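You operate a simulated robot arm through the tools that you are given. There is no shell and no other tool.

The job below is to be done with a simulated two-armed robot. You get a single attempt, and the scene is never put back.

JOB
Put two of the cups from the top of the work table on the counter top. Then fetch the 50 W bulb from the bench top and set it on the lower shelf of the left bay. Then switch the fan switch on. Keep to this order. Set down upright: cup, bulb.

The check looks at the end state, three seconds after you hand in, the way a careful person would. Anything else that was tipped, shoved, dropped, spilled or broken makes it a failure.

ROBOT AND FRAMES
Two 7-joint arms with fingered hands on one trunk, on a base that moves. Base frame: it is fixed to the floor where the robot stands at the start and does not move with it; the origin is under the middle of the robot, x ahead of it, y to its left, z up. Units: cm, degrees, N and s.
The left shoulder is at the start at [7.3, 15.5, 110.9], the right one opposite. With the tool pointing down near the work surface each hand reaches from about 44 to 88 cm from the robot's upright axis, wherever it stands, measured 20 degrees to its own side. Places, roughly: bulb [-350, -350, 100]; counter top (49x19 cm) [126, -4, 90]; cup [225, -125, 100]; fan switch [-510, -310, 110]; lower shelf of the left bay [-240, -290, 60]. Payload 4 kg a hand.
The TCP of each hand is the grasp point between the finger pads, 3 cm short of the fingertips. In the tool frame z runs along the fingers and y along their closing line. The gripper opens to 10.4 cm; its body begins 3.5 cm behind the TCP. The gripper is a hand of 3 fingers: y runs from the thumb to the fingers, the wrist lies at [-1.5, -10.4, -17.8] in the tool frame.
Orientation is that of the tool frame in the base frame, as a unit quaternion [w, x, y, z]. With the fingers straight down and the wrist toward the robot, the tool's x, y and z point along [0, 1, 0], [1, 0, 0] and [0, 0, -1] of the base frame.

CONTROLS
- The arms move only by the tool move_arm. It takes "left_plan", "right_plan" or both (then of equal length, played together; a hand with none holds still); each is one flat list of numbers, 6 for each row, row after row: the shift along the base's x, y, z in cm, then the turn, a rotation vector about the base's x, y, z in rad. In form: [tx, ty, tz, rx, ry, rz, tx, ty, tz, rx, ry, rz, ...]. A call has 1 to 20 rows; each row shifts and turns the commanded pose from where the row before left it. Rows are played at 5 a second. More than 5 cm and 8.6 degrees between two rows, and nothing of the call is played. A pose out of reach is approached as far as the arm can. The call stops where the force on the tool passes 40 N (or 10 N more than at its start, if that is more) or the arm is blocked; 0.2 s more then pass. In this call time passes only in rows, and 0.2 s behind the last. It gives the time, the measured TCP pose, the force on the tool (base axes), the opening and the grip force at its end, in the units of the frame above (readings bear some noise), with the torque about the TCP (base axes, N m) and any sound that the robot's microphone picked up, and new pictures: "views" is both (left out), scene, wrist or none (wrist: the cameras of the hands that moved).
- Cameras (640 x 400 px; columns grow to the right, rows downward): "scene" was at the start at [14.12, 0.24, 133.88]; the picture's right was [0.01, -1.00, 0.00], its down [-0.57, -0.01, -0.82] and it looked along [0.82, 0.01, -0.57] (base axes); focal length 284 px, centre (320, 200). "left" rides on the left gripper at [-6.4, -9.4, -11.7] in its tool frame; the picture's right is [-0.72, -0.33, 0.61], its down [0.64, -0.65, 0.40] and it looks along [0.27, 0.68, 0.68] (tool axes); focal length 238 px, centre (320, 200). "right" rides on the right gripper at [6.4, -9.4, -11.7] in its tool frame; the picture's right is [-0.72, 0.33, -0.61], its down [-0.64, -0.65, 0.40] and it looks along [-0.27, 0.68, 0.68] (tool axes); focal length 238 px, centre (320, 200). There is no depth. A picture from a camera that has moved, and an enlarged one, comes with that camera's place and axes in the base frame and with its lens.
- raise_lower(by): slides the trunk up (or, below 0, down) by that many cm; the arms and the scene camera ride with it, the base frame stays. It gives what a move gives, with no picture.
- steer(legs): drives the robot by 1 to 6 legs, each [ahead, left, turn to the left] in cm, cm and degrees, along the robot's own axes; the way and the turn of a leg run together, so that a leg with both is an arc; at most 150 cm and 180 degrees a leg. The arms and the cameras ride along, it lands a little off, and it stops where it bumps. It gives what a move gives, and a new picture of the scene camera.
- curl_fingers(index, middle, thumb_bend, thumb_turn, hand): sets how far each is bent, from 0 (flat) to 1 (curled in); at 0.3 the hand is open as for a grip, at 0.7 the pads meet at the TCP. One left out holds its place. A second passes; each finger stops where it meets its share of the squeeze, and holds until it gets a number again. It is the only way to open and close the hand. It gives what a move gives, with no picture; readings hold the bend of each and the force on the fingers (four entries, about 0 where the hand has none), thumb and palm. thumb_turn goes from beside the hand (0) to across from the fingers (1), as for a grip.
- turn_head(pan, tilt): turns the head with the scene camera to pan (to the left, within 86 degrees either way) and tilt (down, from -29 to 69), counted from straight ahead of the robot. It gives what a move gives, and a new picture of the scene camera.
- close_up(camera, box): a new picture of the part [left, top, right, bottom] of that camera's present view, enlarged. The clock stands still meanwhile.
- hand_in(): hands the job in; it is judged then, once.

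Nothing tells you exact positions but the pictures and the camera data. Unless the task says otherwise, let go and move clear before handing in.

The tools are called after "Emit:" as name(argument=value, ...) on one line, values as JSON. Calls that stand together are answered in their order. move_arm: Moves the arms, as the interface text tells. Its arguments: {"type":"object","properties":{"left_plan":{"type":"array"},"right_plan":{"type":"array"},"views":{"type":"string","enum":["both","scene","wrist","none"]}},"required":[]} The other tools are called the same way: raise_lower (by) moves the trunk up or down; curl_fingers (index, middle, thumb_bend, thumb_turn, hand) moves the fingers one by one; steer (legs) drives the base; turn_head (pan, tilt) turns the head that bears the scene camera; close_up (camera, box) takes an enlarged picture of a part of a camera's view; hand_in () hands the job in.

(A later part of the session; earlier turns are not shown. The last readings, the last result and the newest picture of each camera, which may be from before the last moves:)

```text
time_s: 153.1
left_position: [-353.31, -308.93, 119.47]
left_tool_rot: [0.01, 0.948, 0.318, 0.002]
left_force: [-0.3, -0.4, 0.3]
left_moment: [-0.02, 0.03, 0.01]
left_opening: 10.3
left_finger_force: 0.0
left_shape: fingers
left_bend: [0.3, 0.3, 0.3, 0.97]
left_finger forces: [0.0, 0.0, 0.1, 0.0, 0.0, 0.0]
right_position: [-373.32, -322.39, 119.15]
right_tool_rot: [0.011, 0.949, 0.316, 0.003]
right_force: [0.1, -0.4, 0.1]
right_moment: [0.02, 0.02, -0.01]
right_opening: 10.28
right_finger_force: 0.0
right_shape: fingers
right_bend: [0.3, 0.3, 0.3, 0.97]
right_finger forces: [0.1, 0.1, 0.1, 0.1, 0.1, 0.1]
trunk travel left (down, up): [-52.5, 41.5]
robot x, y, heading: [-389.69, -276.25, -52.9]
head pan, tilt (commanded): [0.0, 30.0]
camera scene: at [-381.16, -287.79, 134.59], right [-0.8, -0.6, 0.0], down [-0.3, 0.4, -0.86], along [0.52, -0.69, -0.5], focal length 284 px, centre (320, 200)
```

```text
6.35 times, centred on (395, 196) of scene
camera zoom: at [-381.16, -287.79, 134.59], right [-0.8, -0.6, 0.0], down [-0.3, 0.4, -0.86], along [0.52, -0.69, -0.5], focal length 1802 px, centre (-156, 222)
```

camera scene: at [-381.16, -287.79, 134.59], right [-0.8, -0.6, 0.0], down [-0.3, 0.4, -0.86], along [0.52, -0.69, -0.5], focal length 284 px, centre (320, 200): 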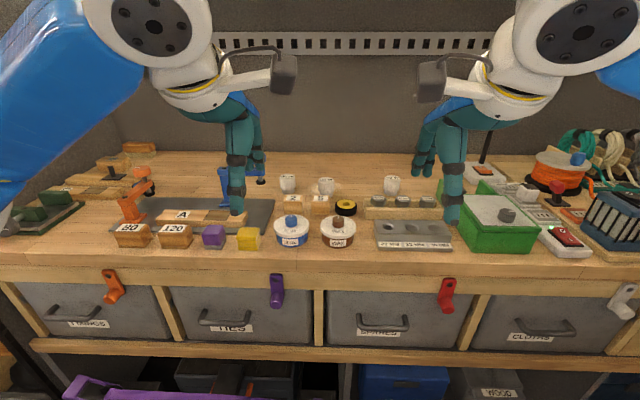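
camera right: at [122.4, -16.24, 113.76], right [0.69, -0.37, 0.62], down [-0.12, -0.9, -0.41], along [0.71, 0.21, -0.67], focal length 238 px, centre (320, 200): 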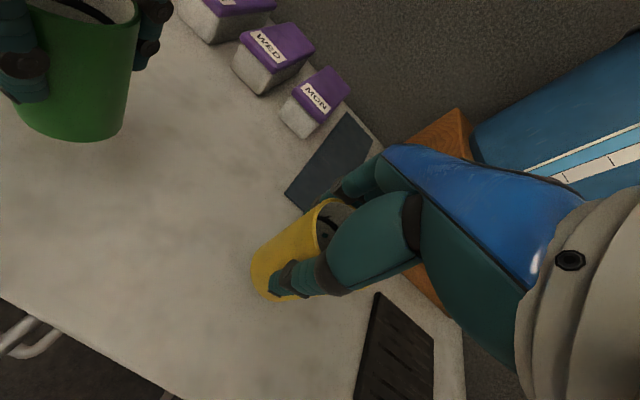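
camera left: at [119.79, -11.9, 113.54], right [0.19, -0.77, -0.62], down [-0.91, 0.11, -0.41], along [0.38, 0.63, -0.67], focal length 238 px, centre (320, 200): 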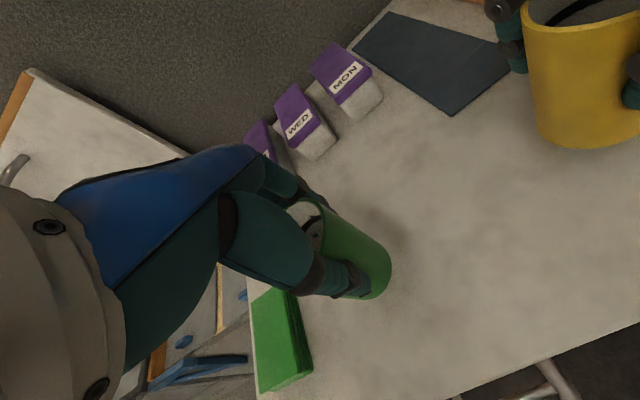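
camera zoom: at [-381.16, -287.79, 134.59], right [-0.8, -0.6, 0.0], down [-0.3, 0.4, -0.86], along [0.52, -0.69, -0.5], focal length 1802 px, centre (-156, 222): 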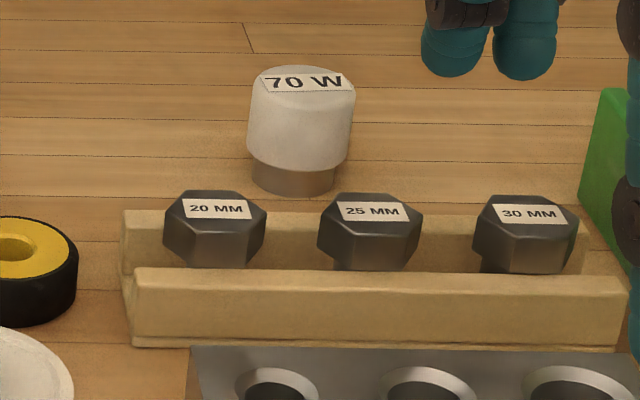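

The 50 W bulb is the left one of three small bulbs, behind the "2" cube. It is about 5 cm wide and 5 cm tall. Before grasping it I need to see the target shelf to choose a grip, so I'll slide left along the aisle, still facing the racks.

Emit:
steer(legs=[[-4, 0, -2], [0, 60, 0], [0, 50, 0]])

Emit:
turn_head(pan=0, tilt=45)

```text
time_s: 159.5
left_position: [-267.18, -241.71, 119.53]
left_tool_rot: [0.009, 0.949, 0.316, 0.003]
left_force: [-0.2, -0.3, -0.5]
left_moment: [0.0, 0.02, 0.0]
left_opening: 10.31
left_finger_force: 0.1
left_shape: fingers
left_bend: [0.3, 0.3, 0.3, 0.97]
left_finger forces: [0.0, 0.1, 0.1, 0.0, 0.1, 0.1]
right_position: [-287.44, -255.12, 119.15]
right_tool_rot: [0.011, 0.95, 0.313, 0.004]
right_force: [0.0, 0.0, -0.4]
right_moment: [0.0, 0.0, 0.03]
right_opening: 10.3
right_finger_force: 0.0
right_shape: fingers
right_bend: [0.3, 0.3, 0.3, 0.97]
right_finger forces: [0.0, 0.0, 0.0, 0.0, 0.0, 0.1]
trunk travel left (down, up): [-52.5, 41.5]
robot x, y, heading: [-303.23, -208.77, -53.4]
head pan, tilt (commanded): [0.0, 30.0]
camera scene: at [-295.12, -220.46, 134.59], right [-0.8, -0.6, 0.0], down [-0.3, 0.4, -0.86], along [0.52, -0.69, -0.5], focal length 284 px, centre (320, 200)
```

scene: 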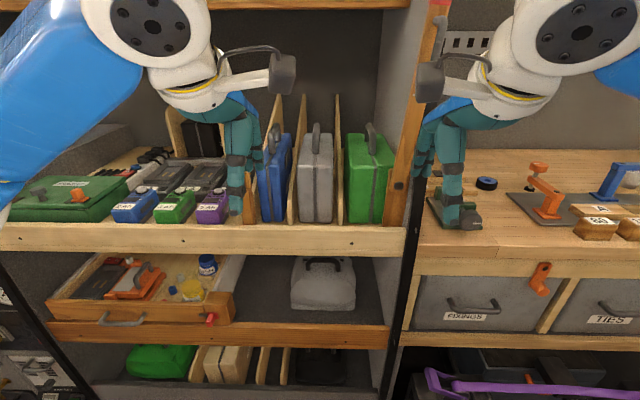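

```text
time_s: 160.3
left_position: [-267.24, -241.46, 119.6]
left_tool_rot: [0.01, 0.949, 0.315, 0.004]
left_force: [0.7, 0.0, 0.0]
left_moment: [0.03, 0.01, 0.01]
left_opening: 10.3
left_finger_force: 0.0
left_shape: fingers
left_bend: [0.3, 0.3, 0.3, 0.97]
left_finger forces: [0.0, 0.0, 0.0, 0.0, 0.0, 0.0]
right_position: [-287.49, -254.79, 119.24]
right_tool_rot: [0.012, 0.95, 0.313, 0.005]
right_force: [-0.3, 0.7, -0.2]
right_moment: [0.01, -0.02, -0.04]
right_opening: 10.27
right_finger_force: 0.1
right_shape: fingers
right_bend: [0.3, 0.3, 0.3, 0.97]
right_finger forces: [0.1, 0.0, 0.1, 0.1, 0.0, 0.0]
trunk travel left (down, up): [-52.5, 41.5]
robot x, y, heading: [-303.24, -208.62, -53.3]
head pan, tilt (commanded): [0.0, 45.0]
camera scene: at [-295.49, -219.59, 132.34], right [-0.8, -0.6, 0.0], down [-0.42, 0.57, -0.71], along [0.42, -0.57, -0.71], focal length 284 px, centre (320, 200)
```

scene: 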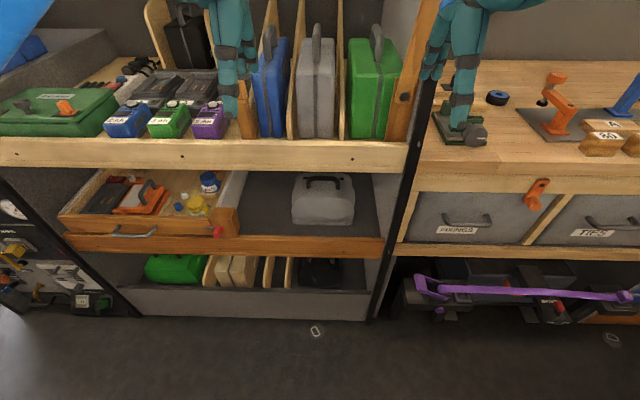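

This is the left bay. Its lower shelf, behind a wooden rail at z ≈ 60, has a pulled-out tray on the left and a grey bag on the right, with a clear gap of about 15 cm between them. I'll zoom in on that gap.

Emit:
close_up(camera="scene", box=[190, 150, 400, 281])

Emit:
turn_head(pan=0, tilt=60)

```text
3.05 times, centred on (295, 216) of scene
camera zoom: at [-295.49, -219.59, 132.34], right [-0.8, -0.6, 0.0], down [-0.42, 0.57, -0.71], along [0.42, -0.57, -0.71], focal length 865 px, centre (396, 153)
```

zoom: 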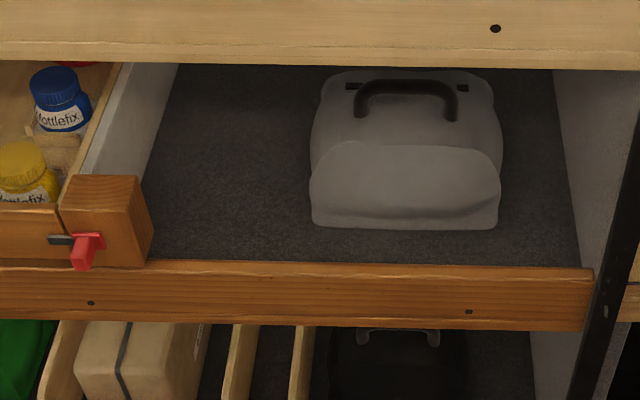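

```text
time_s: 161.1
left_position: [-267.03, -241.31, 119.52]
left_tool_rot: [0.011, 0.949, 0.316, 0.003]
left_force: [-0.4, 0.0, -0.8]
left_moment: [0.03, 0.01, -0.03]
left_opening: 10.27
left_finger_force: 0.1
left_shape: fingers
left_bend: [0.3, 0.3, 0.3, 0.97]
left_finger forces: [0.0, 0.0, 0.0, 0.0, 0.0, 0.0]
right_position: [-287.29, -254.67, 119.28]
right_tool_rot: [0.012, 0.949, 0.314, 0.003]
right_force: [0.6, 0.2, -0.1]
right_moment: [-0.02, 0.0, 0.01]
right_opening: 10.26
right_finger_force: 0.1
right_shape: fingers
right_bend: [0.3, 0.3, 0.3, 0.97]
right_finger forces: [0.0, 0.1, 0.0, 0.1, 0.0, 0.0]
trunk travel left (down, up): [-52.5, 41.5]
robot x, y, heading: [-303.38, -208.68, -53.1]
head pan, tilt (commanded): [0.0, 60.0]
camera scene: at [-296.23, -218.29, 130.4], right [-0.8, -0.6, 0.0], down [-0.52, 0.7, -0.5], along [0.3, -0.4, -0.87], focal length 284 px, centre (320, 200)
```

scene: 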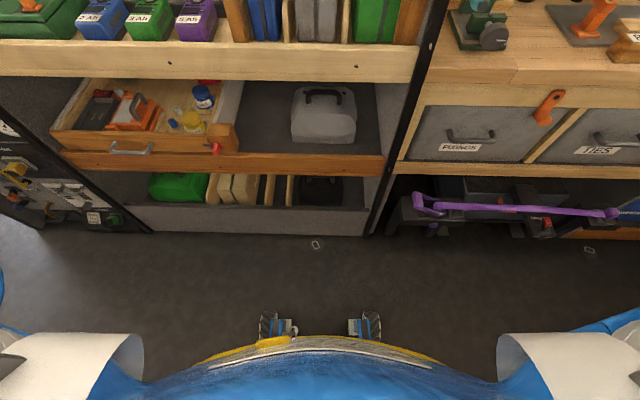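

The gap on the lower shelf is about 16 cm wide, so a top-down grip with the wrist just outside the shelf front should work. I'll slide back to the bench in front of the bulb.

Emit:
steer(legs=[[0, -56, 0], [0, -56, 0]])

Emit:
turn_head(pan=0, tilt=35)

Emit:
close_up(camera="scene", box=[220, 120, 420, 245])

```text
time_s: 167.0
left_position: [-354.59, -307.9, 119.5]
left_tool_rot: [0.011, 0.947, 0.321, 0.002]
left_force: [-0.2, -0.2, 0.0]
left_moment: [-0.01, 0.01, 0.01]
left_opening: 10.31
left_finger_force: 0.0
left_shape: fingers
left_bend: [0.3, 0.3, 0.3, 0.97]
left_finger forces: [0.1, 0.0, 0.0, 0.0, 0.1, 0.1]
right_position: [-374.93, -321.51, 119.23]
right_tool_rot: [0.012, 0.948, 0.319, 0.002]
right_force: [0.4, 0.2, -0.1]
right_moment: [-0.03, 0.0, 0.01]
right_opening: 10.29
right_finger_force: 0.1
right_shape: fingers
right_bend: [0.3, 0.3, 0.3, 0.97]
right_finger forces: [0.0, 0.0, 0.0, 0.1, 0.0, 0.0]
trunk travel left (down, up): [-52.5, 41.5]
robot x, y, heading: [-391.61, -275.58, -52.4]
head pan, tilt (commanded): [0.0, 60.0]
camera scene: at [-384.11, -285.24, 130.39], right [-0.79, -0.61, 0.0], down [-0.53, 0.69, -0.5], along [0.3, -0.4, -0.87], focal length 284 px, centre (320, 200)
```

scene: 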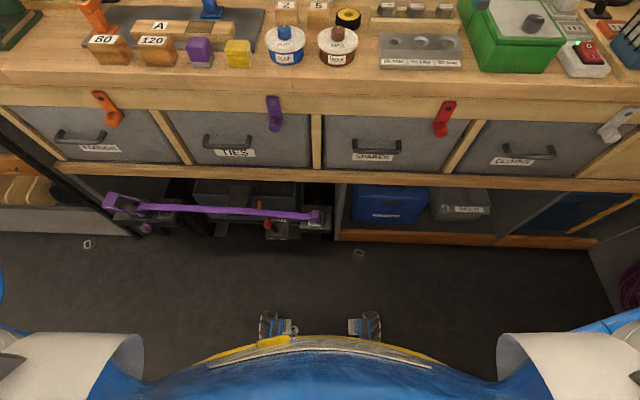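

```text
time_s: 167.9
left_position: [-354.98, -307.91, 119.71]
left_tool_rot: [0.012, 0.947, 0.322, 0.003]
left_force: [-0.2, 0.1, 0.4]
left_moment: [0.02, -0.01, 0.0]
left_opening: 10.3
left_finger_force: 0.0
left_shape: fingers
left_bend: [0.3, 0.3, 0.3, 0.97]
left_finger forces: [0.0, 0.1, 0.0, 0.0, 0.0, 0.0]
right_position: [-375.05, -321.43, 119.28]
right_tool_rot: [0.013, 0.948, 0.319, 0.003]
right_force: [0.6, 0.0, -0.3]
right_moment: [0.02, 0.0, 0.04]
right_opening: 10.29
right_finger_force: 0.1
right_shape: fingers
right_bend: [0.3, 0.3, 0.3, 0.97]
right_finger forces: [0.1, 0.0, 0.1, 0.0, 0.0, 0.0]
trunk travel left (down, up): [-52.5, 41.5]
robot x, y, heading: [-391.51, -275.95, -52.4]
head pan, tilt (commanded): [0.0, 35.0]
camera scene: at [-382.98, -287.06, 133.81], right [-0.79, -0.61, 0.0], down [-0.35, 0.46, -0.82], along [0.5, -0.65, -0.58], focal length 284 px, centre (320, 200)
```

scene: 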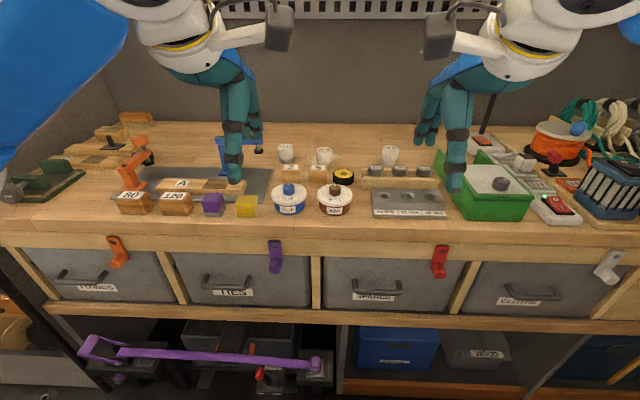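

```text
3.20 times, centred on (320, 182) of scene
camera zoom: at [-382.98, -287.06, 133.81], right [-0.79, -0.61, 0.0], down [-0.35, 0.46, -0.82], along [0.5, -0.65, -0.58], focal length 908 px, centre (320, 256)
```

zoom: 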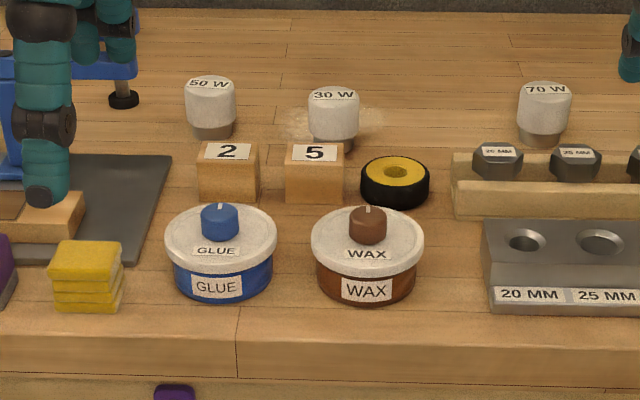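

The bulb is ahead and slightly left. I'll raise the hands a little for clearance over the clamps, level the left hand, and move 20 cm closer.

Emit:
move_arm(left_plan=[0, 0, 2.5, 0.01, 0.006, 0, 0, 0, 2.5, 0.01, 0.006, 0, 0, 0, 1, 0, 0, 0], right_plan=[0, 0, 2.5, 0, 0, 0, 0, 0, 2.5, 0, 0, 0, 0, 0, 1, 0, 0, 0], views="none")

Emit:
steer(legs=[[20, 0, 0]])

Emit:
turn_head(pan=0, tilt=40)

Emit:
close_up(camera="scene", box=[220, 120, 380, 220])

```text
time_s: 168.7
left_position: [-354.89, -308.16, 125.42]
left_tool_rot: [0.001, 0.947, 0.32, 0.0]
left_force: [-0.7, -1.3, -1.2]
left_moment: [0.0, 0.01, 0.0]
left_opening: 10.29
left_finger_force: 0.2
left_shape: fingers
left_bend: [0.3, 0.3, 0.3, 0.97]
left_finger forces: [0.0, 0.0, 0.0, 0.1, 0.0, 0.0]
right_position: [-374.94, -321.51, 125.21]
right_tool_rot: [0.012, 0.948, 0.318, 0.003]
right_force: [0.7, 0.4, -0.4]
right_moment: [0.01, -0.05, -0.01]
right_opening: 10.28
right_finger_force: 0.1
right_shape: fingers
right_bend: [0.3, 0.3, 0.3, 0.97]
right_finger forces: [0.0, 0.1, 0.0, 0.0, 0.0, 0.0]
trunk travel left (down, up): [-52.5, 41.5]
robot x, y, heading: [-391.56, -276.15, -52.4]
head pan, tilt (commanded): [0.0, 35.0]
```

```text
time_s: 170.3
left_position: [-342.85, -323.08, 125.6]
left_tool_rot: [0.001, 0.945, 0.326, 0.001]
left_force: [0.2, 0.1, 0.2]
left_moment: [-0.01, -0.02, 0.01]
left_opening: 10.29
left_finger_force: 0.0
left_shape: fingers
left_bend: [0.3, 0.3, 0.3, 0.97]
left_finger forces: [0.0, 0.0, 0.0, 0.1, 0.0, 0.0]
right_position: [-362.72, -336.65, 125.31]
right_tool_rot: [0.015, 0.947, 0.322, 0.004]
right_force: [0.9, -1.0, 0.5]
right_moment: [0.02, -0.02, 0.02]
right_opening: 10.28
right_finger_force: 0.1
right_shape: fingers
right_bend: [0.3, 0.3, 0.3, 0.97]
right_finger forces: [0.1, 0.0, 0.0, 0.0, 0.0, 0.1]
trunk travel left (down, up): [-52.5, 41.5]
robot x, y, heading: [-379.79, -291.44, -51.8]
head pan, tilt (commanded): [0.0, 35.0]
camera scene: at [-371.09, -302.26, 133.87], right [-0.79, -0.61, 0.0], down [-0.35, 0.45, -0.82], along [0.5, -0.65, -0.57], focal length 284 px, centre (320, 200)
```

scene: 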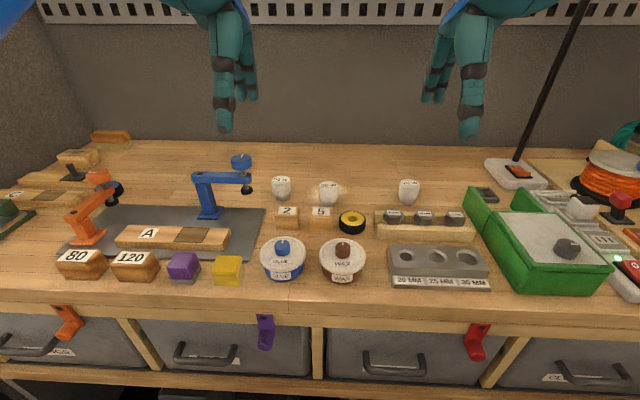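

```text
time_s: 171.0
left_position: [-342.7, -323.12, 125.59]
left_tool_rot: [0.002, 0.945, 0.327, 0.001]
left_force: [0.5, -0.2, -0.3]
left_moment: [-0.02, 0.0, 0.0]
left_opening: 10.3
left_finger_force: 0.2
left_shape: fingers
left_bend: [0.3, 0.3, 0.3, 0.97]
left_finger forces: [0.0, 0.1, 0.1, 0.0, 0.1, 0.0]
right_position: [-362.53, -336.9, 125.4]
right_tool_rot: [0.014, 0.947, 0.322, 0.004]
right_force: [0.0, 0.1, 0.2]
right_moment: [0.0, 0.02, -0.01]
right_opening: 10.27
right_finger_force: 0.2
right_shape: fingers
right_bend: [0.3, 0.3, 0.3, 0.97]
right_finger forces: [0.0, 0.0, 0.0, 0.1, 0.0, 0.0]
trunk travel left (down, up): [-52.5, 41.5]
robot x, y, heading: [-379.53, -291.63, -52.4]
head pan, tilt (commanded): [0.0, 40.0]
camera scene: at [-371.07, -302.28, 133.07], right [-0.79, -0.61, 0.0], down [-0.4, 0.51, -0.76], along [0.47, -0.6, -0.64], focal length 284 px, centre (320, 200)
```

scene: 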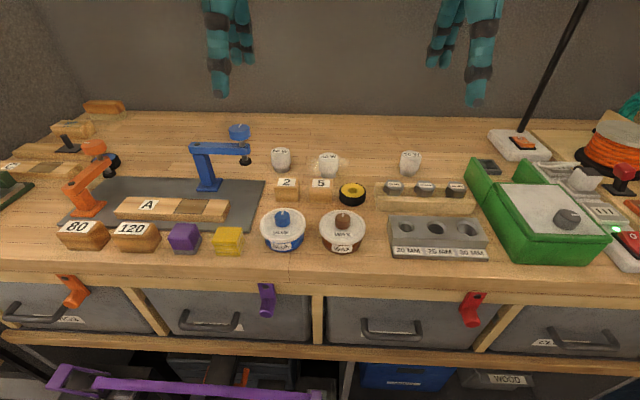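

```text
4.00 times, centred on (300, 170) of scene
camera zoom: at [-371.07, -302.28, 133.07], right [-0.79, -0.61, 0.0], down [-0.4, 0.51, -0.76], along [0.47, -0.6, -0.64], focal length 1136 px, centre (400, 320)
```

zoom: 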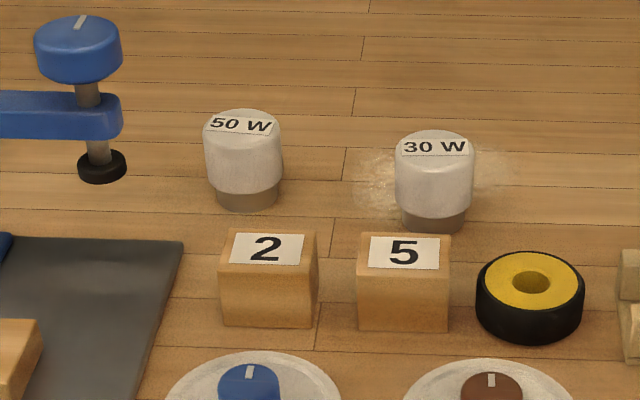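

Triangulating from both views, the bulb stands at about (-327.8, -343.0) on a bench at z ≈ 94, and a blue clamp knob is close on its left. I'll bring the left hand over it turned 35 degrees left, so the palm stays clear of the knob, and move the right hand aside.

Emit:
move_arm(left_plan=[2.483, -3.313, -1.0, 0, 0, 0.102, 2.483, -3.313, -1.0, 0, 0, 0.102, 2.483, -3.313, -1.0, 0, 0, 0.102, 2.483, -3.313, -1.0, 0, 0, 0.102, 2.483, -3.313, -1.0, 0, 0, 0.102, 2.483, -3.313, -1.0, 0, 0, 0.102], right_plan=[-3.16, -2.44, 0, 0, 0, 0, -3.16, -2.44, 0, 0, 0, 0, 0, 0, 0, 0, 0, 0, 0, 0, 0, 0, 0, 0, 0, 0, 0, 0, 0, 0, 0, 0, 0, 0, 0, 0])

```text
time_s: 172.4
left_position: [-328.41, -343.4, 119.36]
left_tool_rot: [-0.001, 0.803, 0.596, 0.003]
left_force: [-0.5, -0.6, -0.4]
left_moment: [0.0, -0.01, 0.01]
left_opening: 10.27
left_finger_force: 0.0
left_shape: fingers
left_bend: [0.3, 0.3, 0.3, 0.97]
left_finger forces: [0.0, 0.0, 0.0, 0.0, 0.0, 0.0]
right_position: [-369.14, -342.48, 125.14]
right_tool_rot: [0.012, 0.946, 0.323, 0.006]
right_force: [-0.1, 0.1, 1.3]
right_moment: [0.04, 0.0, 0.0]
right_opening: 10.27
right_finger_force: 0.0
right_shape: fingers
right_bend: [0.3, 0.3, 0.3, 0.97]
right_finger forces: [0.0, 0.0, 0.1, 0.0, 0.1, 0.0]
trunk travel left (down, up): [-52.5, 41.5]
robot x, y, heading: [-379.43, -291.15, -52.2]
head pan, tilt (commanded): [0.0, 40.0]
camera scene: at [-371.41, -302.82, 133.04], right [-0.79, -0.61, 0.0], down [-0.39, 0.51, -0.76], along [0.47, -0.6, -0.65], focal length 284 px, centre (320, 200)
camera right: at [-369.94, -330.88, 136.64], right [-0.38, -0.69, 0.62], down [-0.9, 0.12, -0.42], along [0.22, -0.72, -0.66], focal length 238 px, centre (320, 200)
camera left: at [-339.37, -346.94, 130.99], right [-0.52, -0.59, -0.62], down [-0.44, 0.81, -0.4], along [0.74, 0.06, -0.67], focal length 238 px, centre (320, 200)
```

scene: 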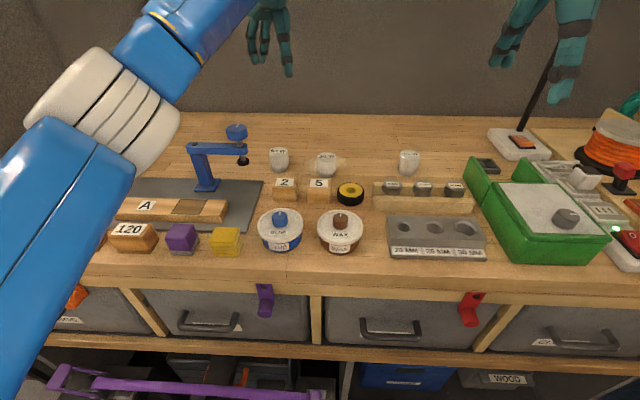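
right: 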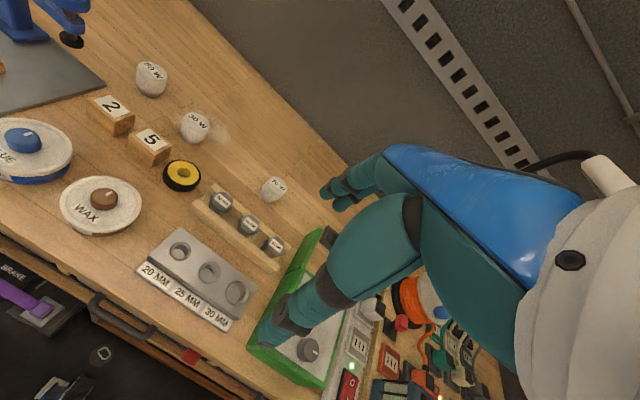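
left: 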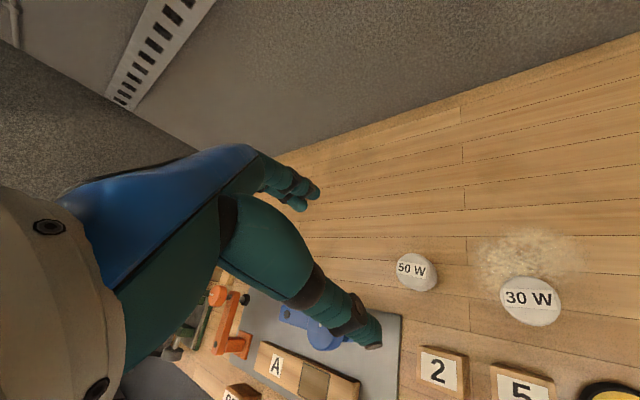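

The left wrist camera puts the bulb at about (-325.9, -344.8), slightly further than I estimated. I'll correct sideways and lower to z ≈ 108, then check again.

Emit:
move_arm(left_plan=[0.84, -0.47, -1.5, 0, 0, 0, 0.84, -0.47, -2, 0, 0, 0, 0.84, -0.47, -2, 0, 0, 0, 0, 0, -2, 0, 0, 0, 0, 0, -2, 0, 0, 0, 0, 0, -2, 0, 0, 0])

Emit:
close_up(camera="left", box=[240, 160, 560, 360])

Emit:
close_up(camera="scene", box=[180, 80, 380, 205])

```text
time_s: 173.8
left_position: [-325.48, -344.51, 108.07]
left_tool_rot: [0.001, 0.803, 0.596, 0.003]
left_force: [-0.9, 1.0, 0.5]
left_moment: [0.02, -0.01, -0.01]
left_opening: 10.27
left_finger_force: 0.1
left_shape: fingers
left_bend: [0.3, 0.3, 0.3, 0.97]
left_finger forces: [0.0, 0.2, 0.1, 0.1, 0.0, 0.1]
right_position: [-368.78, -342.01, 125.38]
right_tool_rot: [0.014, 0.946, 0.323, 0.004]
right_force: [0.4, -1.3, 0.0]
right_moment: [0.0, 0.05, 0.0]
right_opening: 10.33
right_finger_force: 0.0
right_shape: fingers
right_bend: [0.3, 0.3, 0.3, 0.97]
right_finger forces: [0.0, 0.1, 0.1, 0.0, 0.1, 0.0]
trunk travel left (down, up): [-52.5, 41.5]
robot x, y, heading: [-379.54, -291.02, -52.0]
head pan, tilt (commanded): [0.0, 40.0]
camera scene: at [-371.05, -302.45, 133.05], right [-0.79, -0.61, 0.0], down [-0.4, 0.51, -0.76], along [0.47, -0.6, -0.65], focal length 284 px, centre (320, 200)
camera left: at [-336.38, -347.92, 119.69], right [-0.52, -0.59, -0.62], down [-0.44, 0.8, -0.4], along [0.73, 0.06, -0.68], focal length 238 px, centre (320, 200)
```

scene: 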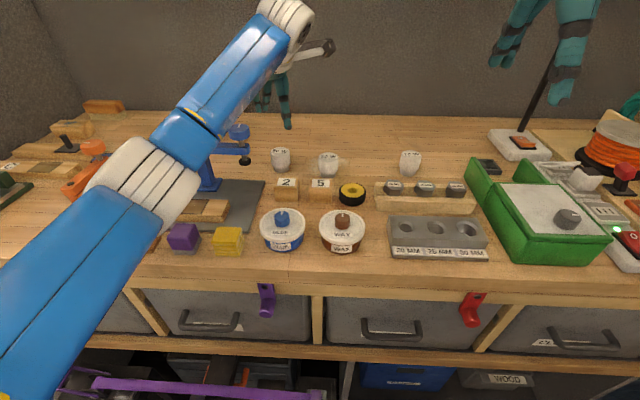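
left: 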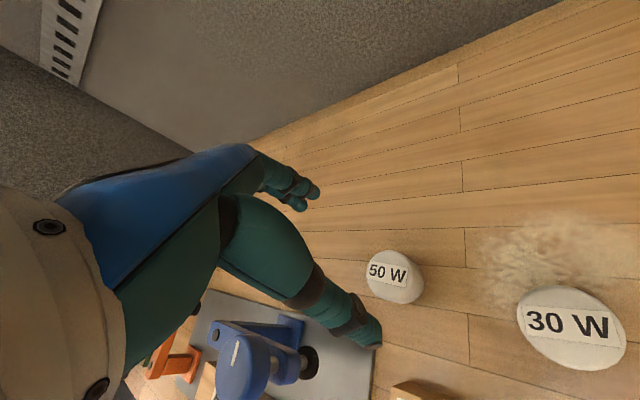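

```text
2.00 times, centred on (400, 260) of left
camera zoom: at [-336.38, -347.92, 119.69], right [-0.52, -0.59, -0.62], down [-0.44, 0.8, -0.4], along [0.73, 0.06, -0.68], focal length 477 px, centre (160, 80)
```

zoom: 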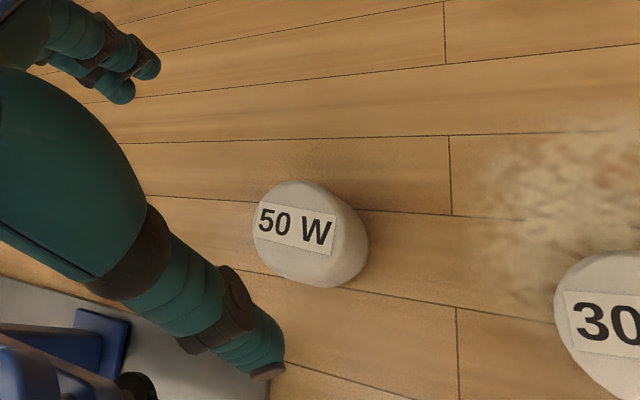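

```text
3.20 times, centred on (280, 142) of scene
camera zoom: at [-371.05, -302.45, 133.05], right [-0.79, -0.61, 0.0], down [-0.4, 0.51, -0.76], along [0.47, -0.6, -0.65], focal length 908 px, centre (448, 384)
```

zoom: 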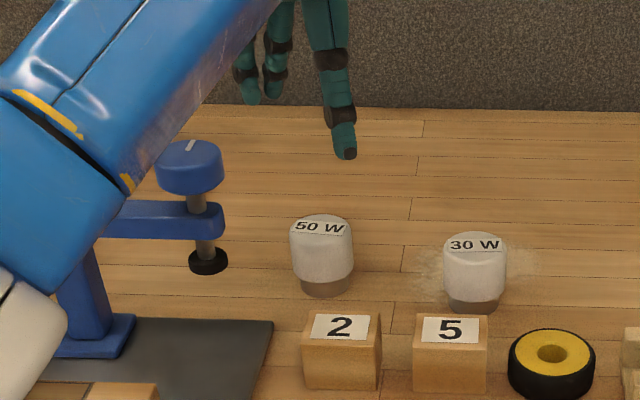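

The bulb is at about (-326.2, -344.6), within 1 cm of the hand's centre line, and the thumb and clamp have room. I'll lower to TCP z ≈ 97 and check before closing.

Emit:
move_arm(left_plan=[-0.25, -0.03, -1.8, 0, 0, 0, -0.25, -0.03, -1.8, 0, 0, 0, -0.25, -0.03, -1.8, 0, 0, 0, 0, 0, -1.8, 0, 0, 0, 0, 0, -1.8, 0, 0, 0, 0, 0, -1.0, 0, 0, 0, 0, 0, -1.0, 0, 0, 0])

Emit:
close_up(camera="scene", box=[180, 100, 380, 225])

```text
time_s: 175.4
left_position: [-326.16, -344.62, 97.01]
left_tool_rot: [0.001, 0.803, 0.595, 0.001]
left_force: [-1.3, -0.1, 0.4]
left_moment: [-0.02, -0.01, 0.03]
left_opening: 10.26
left_finger_force: 0.1
left_shape: fingers
left_bend: [0.3, 0.3, 0.3, 0.97]
left_finger forces: [0.0, 0.0, 0.1, 0.1, 0.0, 0.1]
right_position: [-368.74, -342.06, 125.26]
right_tool_rot: [0.014, 0.946, 0.322, 0.005]
right_force: [0.5, 0.5, -0.2]
right_moment: [-0.01, -0.02, 0.01]
right_opening: 10.29
right_finger_force: 0.0
right_shape: fingers
right_bend: [0.3, 0.3, 0.3, 0.97]
right_finger forces: [0.0, 0.0, 0.1, 0.0, 0.0, 0.0]
trunk travel left (down, up): [-52.5, 41.5]
robot x, y, heading: [-379.85, -291.84, -52.1]
head pan, tilt (commanded): [0.0, 40.0]
camera scene: at [-371.09, -302.45, 133.05], right [-0.79, -0.61, 0.0], down [-0.4, 0.51, -0.76], along [0.47, -0.6, -0.65], focal length 284 px, centre (320, 200)
camera left: at [-337.12, -347.99, 108.57], right [-0.52, -0.59, -0.62], down [-0.44, 0.8, -0.4], along [0.74, 0.06, -0.68], focal length 238 px, centre (320, 200)
```

scene: 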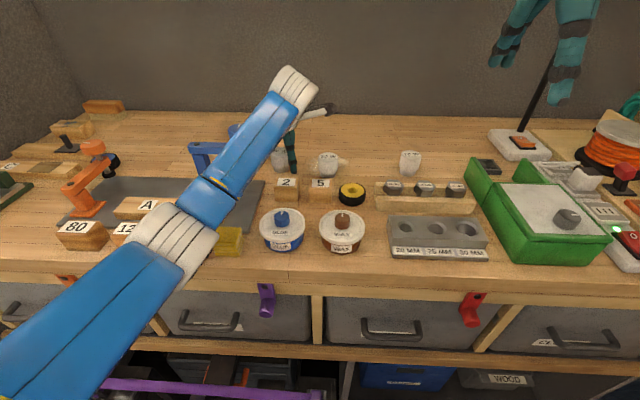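
left: 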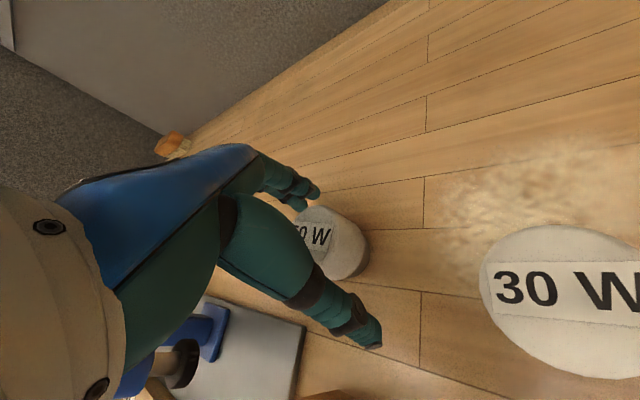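

```text
3.20 times, centred on (280, 162) of scene
camera zoom: at [-371.09, -302.45, 133.05], right [-0.79, -0.61, 0.0], down [-0.4, 0.51, -0.76], along [0.47, -0.6, -0.65], focal length 908 px, centre (448, 320)
```

zoom: 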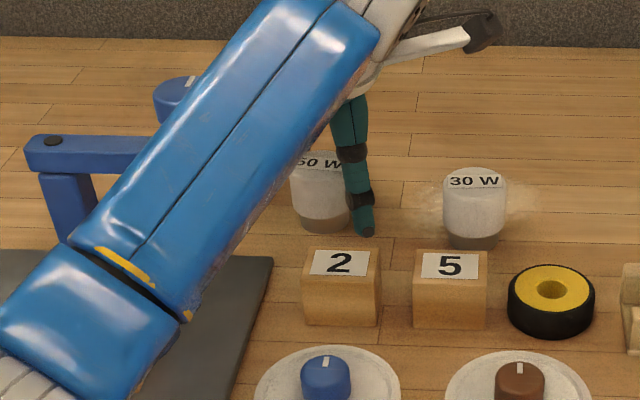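

The bulb is centred between the thumb and fingers and there's no contact. I'll lower 0.8 cm more and close gently.

Emit:
move_arm(left_plan=[-0.15, -0.15, -0.4, 0, 0, 0, -0.1, -0.1, -0.4, 0, 0, 0], views="none")

Emit:
curl_fingers(hand="left", index=0.7, middle=0.7, thumb_bend=0.7)

Emit:
close_up(camera="left", box=[160, 100, 480, 300])

```text
time_s: 176.0
left_position: [-326.35, -344.88, 96.2]
left_tool_rot: [0.0, 0.803, 0.596, 0.002]
left_force: [0.2, 0.4, 0.7]
left_moment: [-0.01, -0.01, -0.02]
left_opening: 10.3
left_finger_force: 0.0
left_shape: fingers
left_bend: [0.3, 0.3, 0.3, 0.97]
left_finger forces: [0.0, 0.0, 0.0, 0.1, 0.1, 0.0]
right_position: [-368.77, -342.07, 125.33]
right_tool_rot: [0.013, 0.946, 0.323, 0.005]
right_force: [-0.4, 1.4, -0.1]
right_moment: [0.0, 0.04, -0.02]
right_opening: 10.27
right_finger_force: 0.1
right_shape: fingers
right_bend: [0.3, 0.3, 0.3, 0.97]
right_finger forces: [0.1, 0.1, 0.0, 0.0, 0.0, 0.1]
trunk travel left (down, up): [-52.5, 41.5]
robot x, y, heading: [-379.27, -291.63, -52.0]
head pan, tilt (commanded): [0.0, 40.0]
```

```text
time_s: 177.0
left_position: [-326.36, -344.99, 96.07]
left_tool_rot: [0.0, 0.803, 0.596, 0.003]
left_force: [0.2, 0.2, 0.7]
left_moment: [-0.02, -0.01, -0.04]
left_opening: 3.81
left_finger_force: 16.2
left_shape: fingers
left_bend: [0.59, 0.62, 0.55, 0.96]
left_finger forces: [8.2, 7.5, 0.0, 0.0, 16.4, 0.1]
right_position: [-368.83, -341.98, 125.24]
right_tool_rot: [0.014, 0.946, 0.323, 0.004]
right_force: [0.8, -0.2, 0.6]
right_moment: [0.01, 0.02, 0.0]
right_opening: 10.29
right_finger_force: 0.0
right_shape: fingers
right_bend: [0.3, 0.3, 0.3, 0.97]
right_finger forces: [0.0, 0.1, 0.0, 0.1, 0.0, 0.0]
trunk travel left (down, up): [-52.5, 41.5]
robot x, y, heading: [-379.6, -291.68, -52.1]
head pan, tilt (commanded): [0.0, 40.0]
```

```text
2.00 times, centred on (320, 200) of left
camera zoom: at [-337.37, -348.29, 107.75], right [-0.52, -0.59, -0.62], down [-0.44, 0.8, -0.4], along [0.73, 0.06, -0.68], focal length 477 px, centre (320, 200)
```

zoom: 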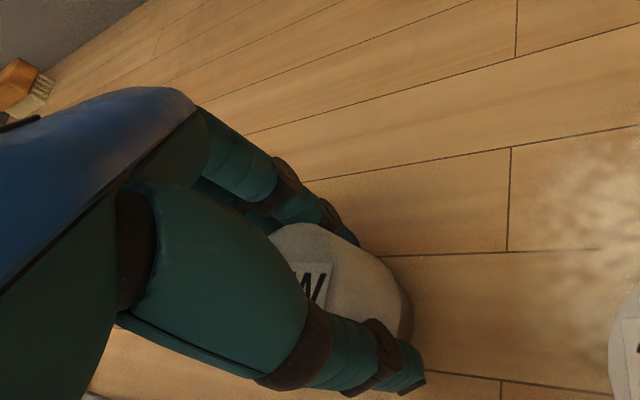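

The bulb is gripped at about 16 N. I'll lift it slowly straight up and check that it stays upright.

Emit:
move_arm(left_plan=[0, 0, 0.5, 0, 0, 0, 0, 0, 1, 0, 0, 0, 0, 0, 2, 0, 0, 0, 0, 0, 2.5, 0, 0, 0, 0, 0, 3, 0, 0, 0, 0, 0, 3, 0, 0, 0, 0, 0, 3, 0, 0, 0, 0, 0, 3, 0, 0, 0, 0, 0, 3, 0, 0, 0, 0, 0, 3, 0, 0, 0])

Emit:
close_up(camera="left", box=[160, 100, 480, 300])

Emit:
close_up(camera="scene", box=[180, 50, 380, 175])

```text
time_s: 179.2
left_position: [-326.33, -344.65, 120.35]
left_tool_rot: [0.001, 0.803, 0.596, 0.002]
left_force: [0.2, 0.4, -0.8]
left_moment: [0.05, -0.01, 0.0]
left_opening: 3.8
left_finger_force: 16.1
left_shape: fingers
left_bend: [0.59, 0.62, 0.55, 0.96]
left_finger forces: [8.2, 7.7, 0.0, 0.0, 16.2, 0.0]
right_position: [-368.95, -341.97, 125.24]
right_tool_rot: [0.015, 0.946, 0.323, 0.005]
right_force: [-0.9, -0.1, 0.1]
right_moment: [-0.03, 0.02, -0.01]
right_opening: 10.29
right_finger_force: 0.0
right_shape: fingers
right_bend: [0.3, 0.3, 0.3, 0.97]
right_finger forces: [0.0, 0.0, 0.0, 0.0, 0.0, 0.0]
trunk travel left (down, up): [-52.5, 41.5]
robot x, y, heading: [-379.46, -291.32, -51.8]
head pan, tilt (commanded): [0.0, 40.0]
camera scene: at [-371.27, -302.38, 133.07], right [-0.79, -0.61, 0.0], down [-0.39, 0.51, -0.77], along [0.47, -0.6, -0.64], focal length 284 px, centre (320, 200)
camera left: at [-337.27, -348.08, 131.89], right [-0.52, -0.59, -0.62], down [-0.44, 0.8, -0.41], along [0.74, 0.06, -0.67], focal length 238 px, centre (320, 200)
```

scene: 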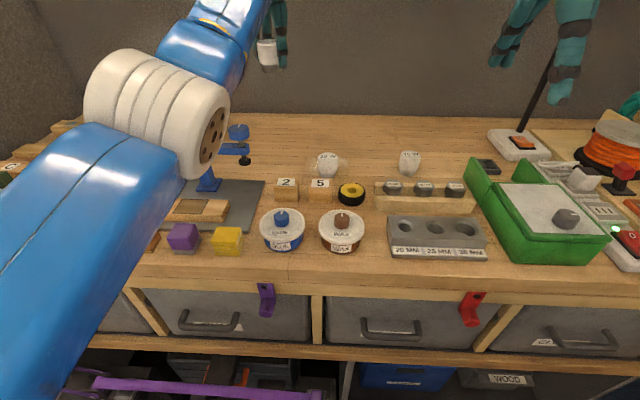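
left: 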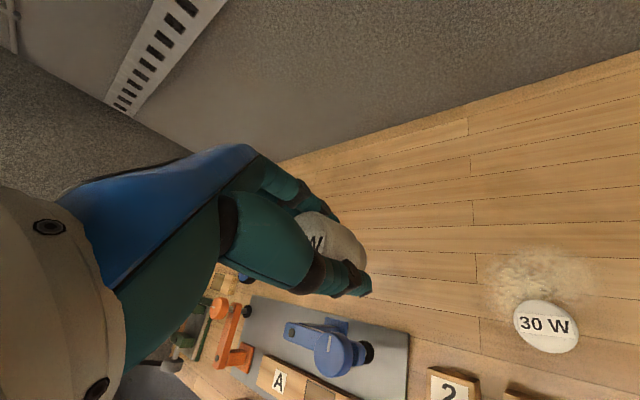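

```text
2.00 times, centred on (320, 200) of left
camera zoom: at [-337.27, -348.08, 131.89], right [-0.52, -0.59, -0.62], down [-0.44, 0.8, -0.41], along [0.74, 0.06, -0.67], focal length 477 px, centre (320, 200)
```

zoom: 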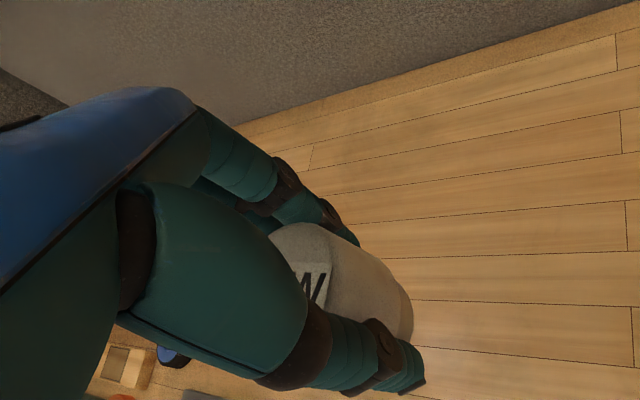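

```text
3.20 times, centred on (280, 112) of scene
camera zoom: at [-371.27, -302.38, 133.07], right [-0.79, -0.61, 0.0], down [-0.39, 0.51, -0.77], along [0.47, -0.6, -0.64], focal length 908 px, centre (448, 480)
```

zoom: 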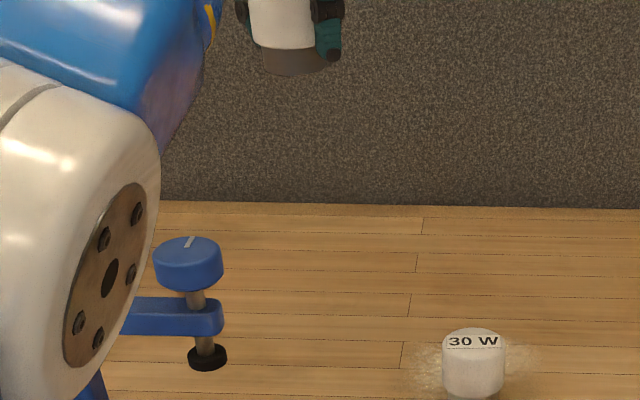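

The bulb is held upright and nothing else was disturbed. I'll draw the hand back, back off from the bench and slide left to the left bay.

Emit:
move_arm(left_plan=[-2.483, 3.313, 0.3, 0, 0, -0.102, -2.483, 3.313, 0.3, 0, 0, -0.102, -2.483, 3.313, 0.3, 0, 0, -0.102, -2.483, 3.313, 0.3, 0, 0, -0.102, -2.483, 3.313, 0.3, 0, 0, -0.102, -2.483, 3.313, 0.3, 0, 0, -0.102], views="none")

Emit:
steer(legs=[[-21, 0, -1.5], [0, 56, 0], [0, 56, 0]])

Emit:
turn_head(pan=0, tilt=45)

```text
time_s: 180.6
left_position: [-328.55, -341.42, 120.68]
left_tool_rot: [0.001, 0.833, 0.554, 0.002]
left_force: [-0.1, 0.7, -1.1]
left_moment: [-0.01, 0.04, 0.03]
left_opening: 3.77
left_finger_force: 15.8
left_shape: fingers
left_bend: [0.59, 0.62, 0.55, 0.96]
left_finger forces: [8.2, 7.8, 0.0, 0.1, 16.3, 0.1]
left hand out of reach, approached as far as the arm can: row 2, 3, 4, 5, 6
right_position: [-368.76, -342.0, 125.18]
right_tool_rot: [0.013, 0.946, 0.323, 0.004]
right_force: [-0.5, 0.9, -0.1]
right_moment: [0.03, 0.02, 0.01]
right_opening: 10.29
right_finger_force: 0.1
right_shape: fingers
right_bend: [0.3, 0.3, 0.3, 0.97]
right_finger forces: [0.1, 0.1, 0.1, 0.1, 0.0, 0.0]
trunk travel left (down, up): [-52.5, 41.5]
robot x, y, heading: [-379.44, -291.43, -51.8]
head pan, tilt (commanded): [0.0, 40.0]
```

```text
time_s: 186.4
left_position: [-281.79, -281.51, 121.18]
left_tool_rot: [0.007, 0.862, 0.507, -0.006]
left_force: [-51.2, -40.4, 4.8]
left_moment: [1.24, -1.65, -1.86]
left_opening: 3.84
left_finger_force: 54.4
left_shape: fingers
left_bend: [0.61, 0.66, 0.55, 0.95]
left_finger forces: [8.0, 66.1, 0.0, 0.0, 21.1, 14.0]
right_position: [-319.9, -279.14, 125.74]
right_tool_rot: [0.018, 0.954, 0.3, 0.001]
right_force: [0.8, 0.9, -0.1]
right_moment: [-0.1, 0.12, -0.05]
right_opening: 10.28
right_finger_force: 0.1
right_shape: fingers
right_bend: [0.3, 0.3, 0.3, 0.98]
right_finger forces: [0.0, 0.0, 0.1, 0.1, 0.0, 0.0]
trunk travel left (down, up): [-52.5, 41.5]
robot x, y, heading: [-328.49, -229.5, -54.8]
head pan, tilt (commanded): [0.0, 40.0]
stopped in leg 3: the force on the tool passed its limit at 69 N (the readings are from after the stop); the commanded pose is now the measured one
camera scene: at [-321.62, -240.98, 133.09], right [-0.82, -0.58, -0.01], down [-0.37, 0.53, -0.77], along [0.45, -0.62, -0.64], focal length 284 px, centre (320, 200)
```

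scene: 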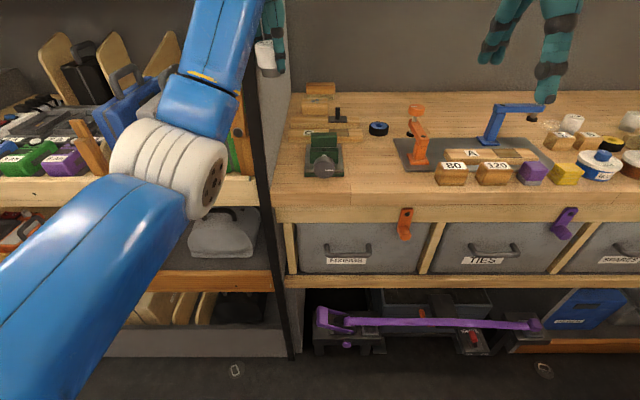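

```text
time_s: 187.1
left_position: [-281.8, -281.7, 121.04]
left_tool_rot: [0.003, 0.855, 0.519, -0.001]
left_force: [-29.8, -21.9, 12.3]
left_moment: [0.23, -0.94, -1.17]
left_opening: 3.8
left_finger_force: 39.4
left_shape: fingers
left_bend: [0.61, 0.65, 0.55, 0.95]
left_finger forces: [8.3, 50.3, 0.0, 0.0, 19.6, 1.0]
right_position: [-320.91, -280.07, 125.4]
right_tool_rot: [0.015, 0.954, 0.3, 0.005]
right_force: [0.1, -0.3, 0.3]
right_moment: [-0.01, -0.01, 0.05]
right_opening: 10.27
right_finger_force: 0.0
right_shape: fingers
right_bend: [0.3, 0.3, 0.3, 0.98]
right_finger forces: [0.1, 0.0, 0.1, 0.1, 0.1, 0.0]
trunk travel left (down, up): [-52.5, 41.5]
robot x, y, heading: [-328.51, -229.34, -54.3]
head pan, tilt (commanded): [0.0, 45.0]
camera scene: at [-322.73, -241.18, 132.36], right [-0.82, -0.58, -0.02], down [-0.4, 0.58, -0.71], along [0.42, -0.57, -0.71], focal length 284 px, centre (320, 200)
```

scene: 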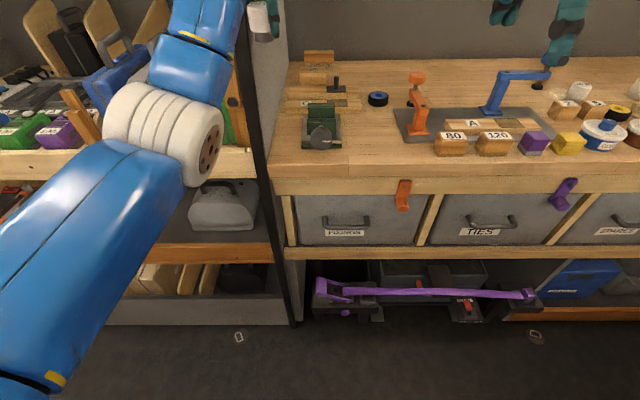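

The hand didn't retract because those poses were out of reach, and on the slide the left hand met the divider panel between the bays. I'll slide right first to take the load off, then check the bulb.

Emit:
steer(legs=[[0, -6, 0]])

Emit:
close_up(camera="left", box=[0, 0, 640, 400])

Emit:
turn_head(pan=20, tilt=25)

```text
time_s: 188.0
left_position: [-283.57, -283.24, 120.56]
left_tool_rot: [0.001, 0.85, 0.526, -0.012]
left_force: [1.3, 0.2, -1.0]
left_moment: [0.01, 0.06, -0.04]
left_opening: 3.78
left_finger_force: 16.4
left_shape: fingers
left_bend: [0.6, 0.64, 0.56, 0.96]
left_finger forces: [8.7, 8.1, 0.1, 0.0, 15.9, 0.1]
right_position: [-322.94, -281.68, 125.82]
right_tool_rot: [0.02, 0.953, 0.302, -0.006]
right_force: [1.0, 1.1, 0.2]
right_moment: [-0.03, 0.06, -0.03]
right_opening: 10.28
right_finger_force: 0.0
right_shape: fingers
right_bend: [0.3, 0.3, 0.3, 0.98]
right_finger forces: [0.1, 0.0, 0.0, 0.0, 0.0, 0.1]
trunk travel left (down, up): [-52.5, 41.5]
robot x, y, heading: [-333.39, -232.52, -54.6]
head pan, tilt (commanded): [0.0, 45.0]
camera scene: at [-324.48, -242.76, 132.32], right [-0.82, -0.58, 0.01], down [-0.42, 0.57, -0.7], along [0.4, -0.58, -0.71], focal length 284 px, centre (320, 200)
```

scene: 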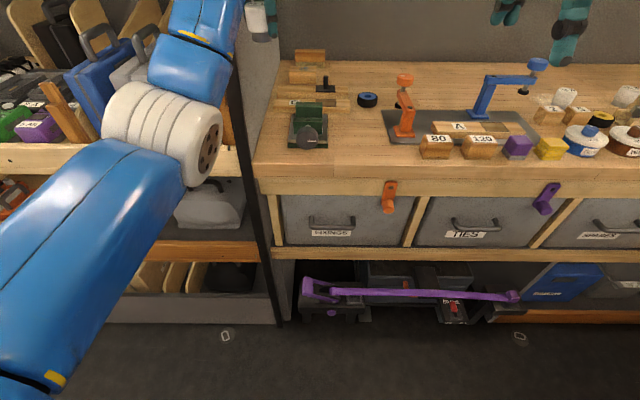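

```text
1.00 times, centred on (320, 200) of left (not enlarged: the box is as wide or as high as the picture)
camera zoom: at [-294.68, -284.57, 132.42], right [-0.62, -0.51, -0.59], down [-0.3, 0.86, -0.41], along [0.72, -0.08, -0.69], focal length 238 px, centre (320, 200)
```

zoom: 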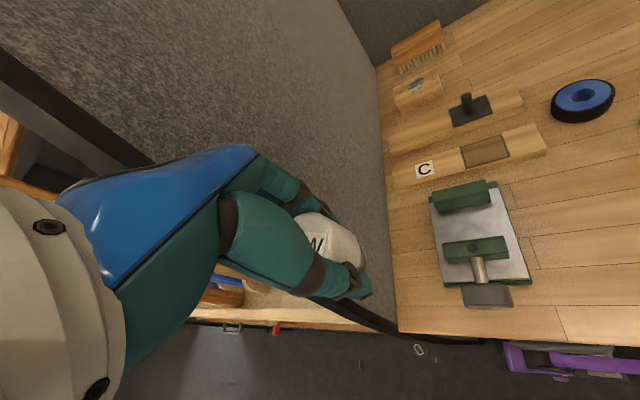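

```text
time_s: 188.9
left_position: [-283.68, -283.11, 120.68]
left_tool_rot: [0.003, 0.85, 0.526, -0.012]
left_force: [0.2, 0.6, -0.4]
left_moment: [-0.01, 0.01, -0.03]
left_opening: 3.77
left_finger_force: 16.8
left_shape: fingers
left_bend: [0.6, 0.64, 0.56, 0.96]
left_finger forces: [8.7, 8.0, 0.0, 0.0, 16.1, 0.0]
right_position: [-323.17, -281.58, 125.96]
right_tool_rot: [0.019, 0.953, 0.303, -0.004]
right_force: [-0.5, -1.0, 0.6]
right_moment: [-0.02, 0.01, 0.0]
right_opening: 10.3
right_finger_force: 0.1
right_shape: fingers
right_bend: [0.3, 0.3, 0.3, 0.98]
right_finger forces: [0.1, 0.0, 0.1, 0.0, 0.0, 0.0]
trunk travel left (down, up): [-52.5, 41.5]
robot x, y, heading: [-333.14, -232.54, -54.7]
head pan, tilt (commanded): [20.0, 25.0]
camera scene: at [-321.82, -241.58, 135.35], right [-0.57, -0.82, 0.0], down [-0.35, 0.24, -0.9], along [0.74, -0.52, -0.43], focal length 284 px, centre (320, 200)
```

scene: 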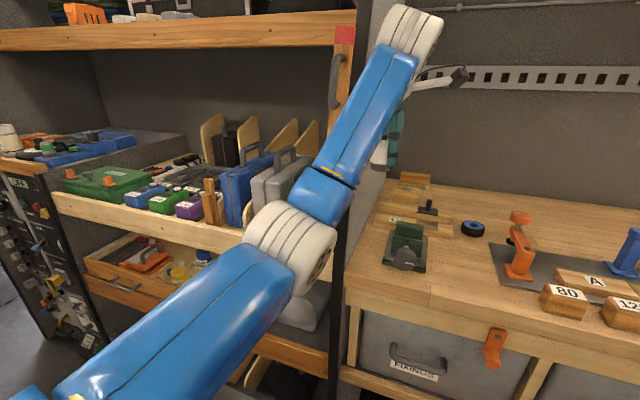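

The load is gone and the bulb is still held upright at 16 N. I'll try retracting in plain steps, moving away from the divider and then straight back, without turning.

Emit:
move_arm(left_plan=[-2.4, -1.7, 0, 0, 0, 0, -1.5, 2.1, 0, 0, 0, 0, -1.5, 2.1, 0, 0, 0, 0], views="scene")

```text
time_s: 189.7
left_position: [-289.74, -281.13, 120.73]
left_tool_rot: [0.003, 0.85, 0.527, -0.01]
left_force: [-0.6, 0.3, -0.8]
left_moment: [-0.02, 0.01, 0.04]
left_opening: 3.75
left_finger_force: 16.3
left_shape: fingers
left_bend: [0.6, 0.64, 0.56, 0.96]
left_finger forces: [8.6, 7.6, 0.1, 0.0, 15.8, 0.0]
right_position: [-323.69, -281.65, 125.97]
right_tool_rot: [0.021, 0.953, 0.302, -0.002]
right_force: [0.3, 0.1, -0.4]
right_moment: [-0.04, 0.04, 0.0]
right_opening: 10.29
right_finger_force: 0.0
right_shape: fingers
right_bend: [0.3, 0.3, 0.3, 0.98]
right_finger forces: [0.1, 0.1, 0.1, 0.0, 0.1, 0.0]
trunk travel left (down, up): [-52.5, 41.5]
robot x, y, heading: [-333.25, -232.76, -54.4]
head pan, tilt (commanded): [20.0, 25.0]
camera scene: at [-322.36, -241.69, 135.4], right [-0.57, -0.82, 0.0], down [-0.35, 0.24, -0.91], along [0.74, -0.51, -0.42], focal length 284 px, centre (320, 200)
```

scene: 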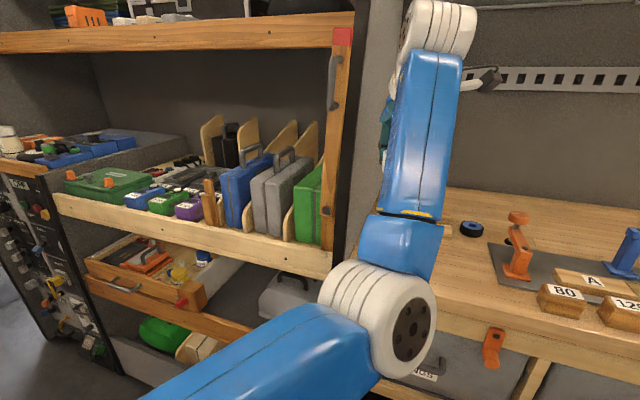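

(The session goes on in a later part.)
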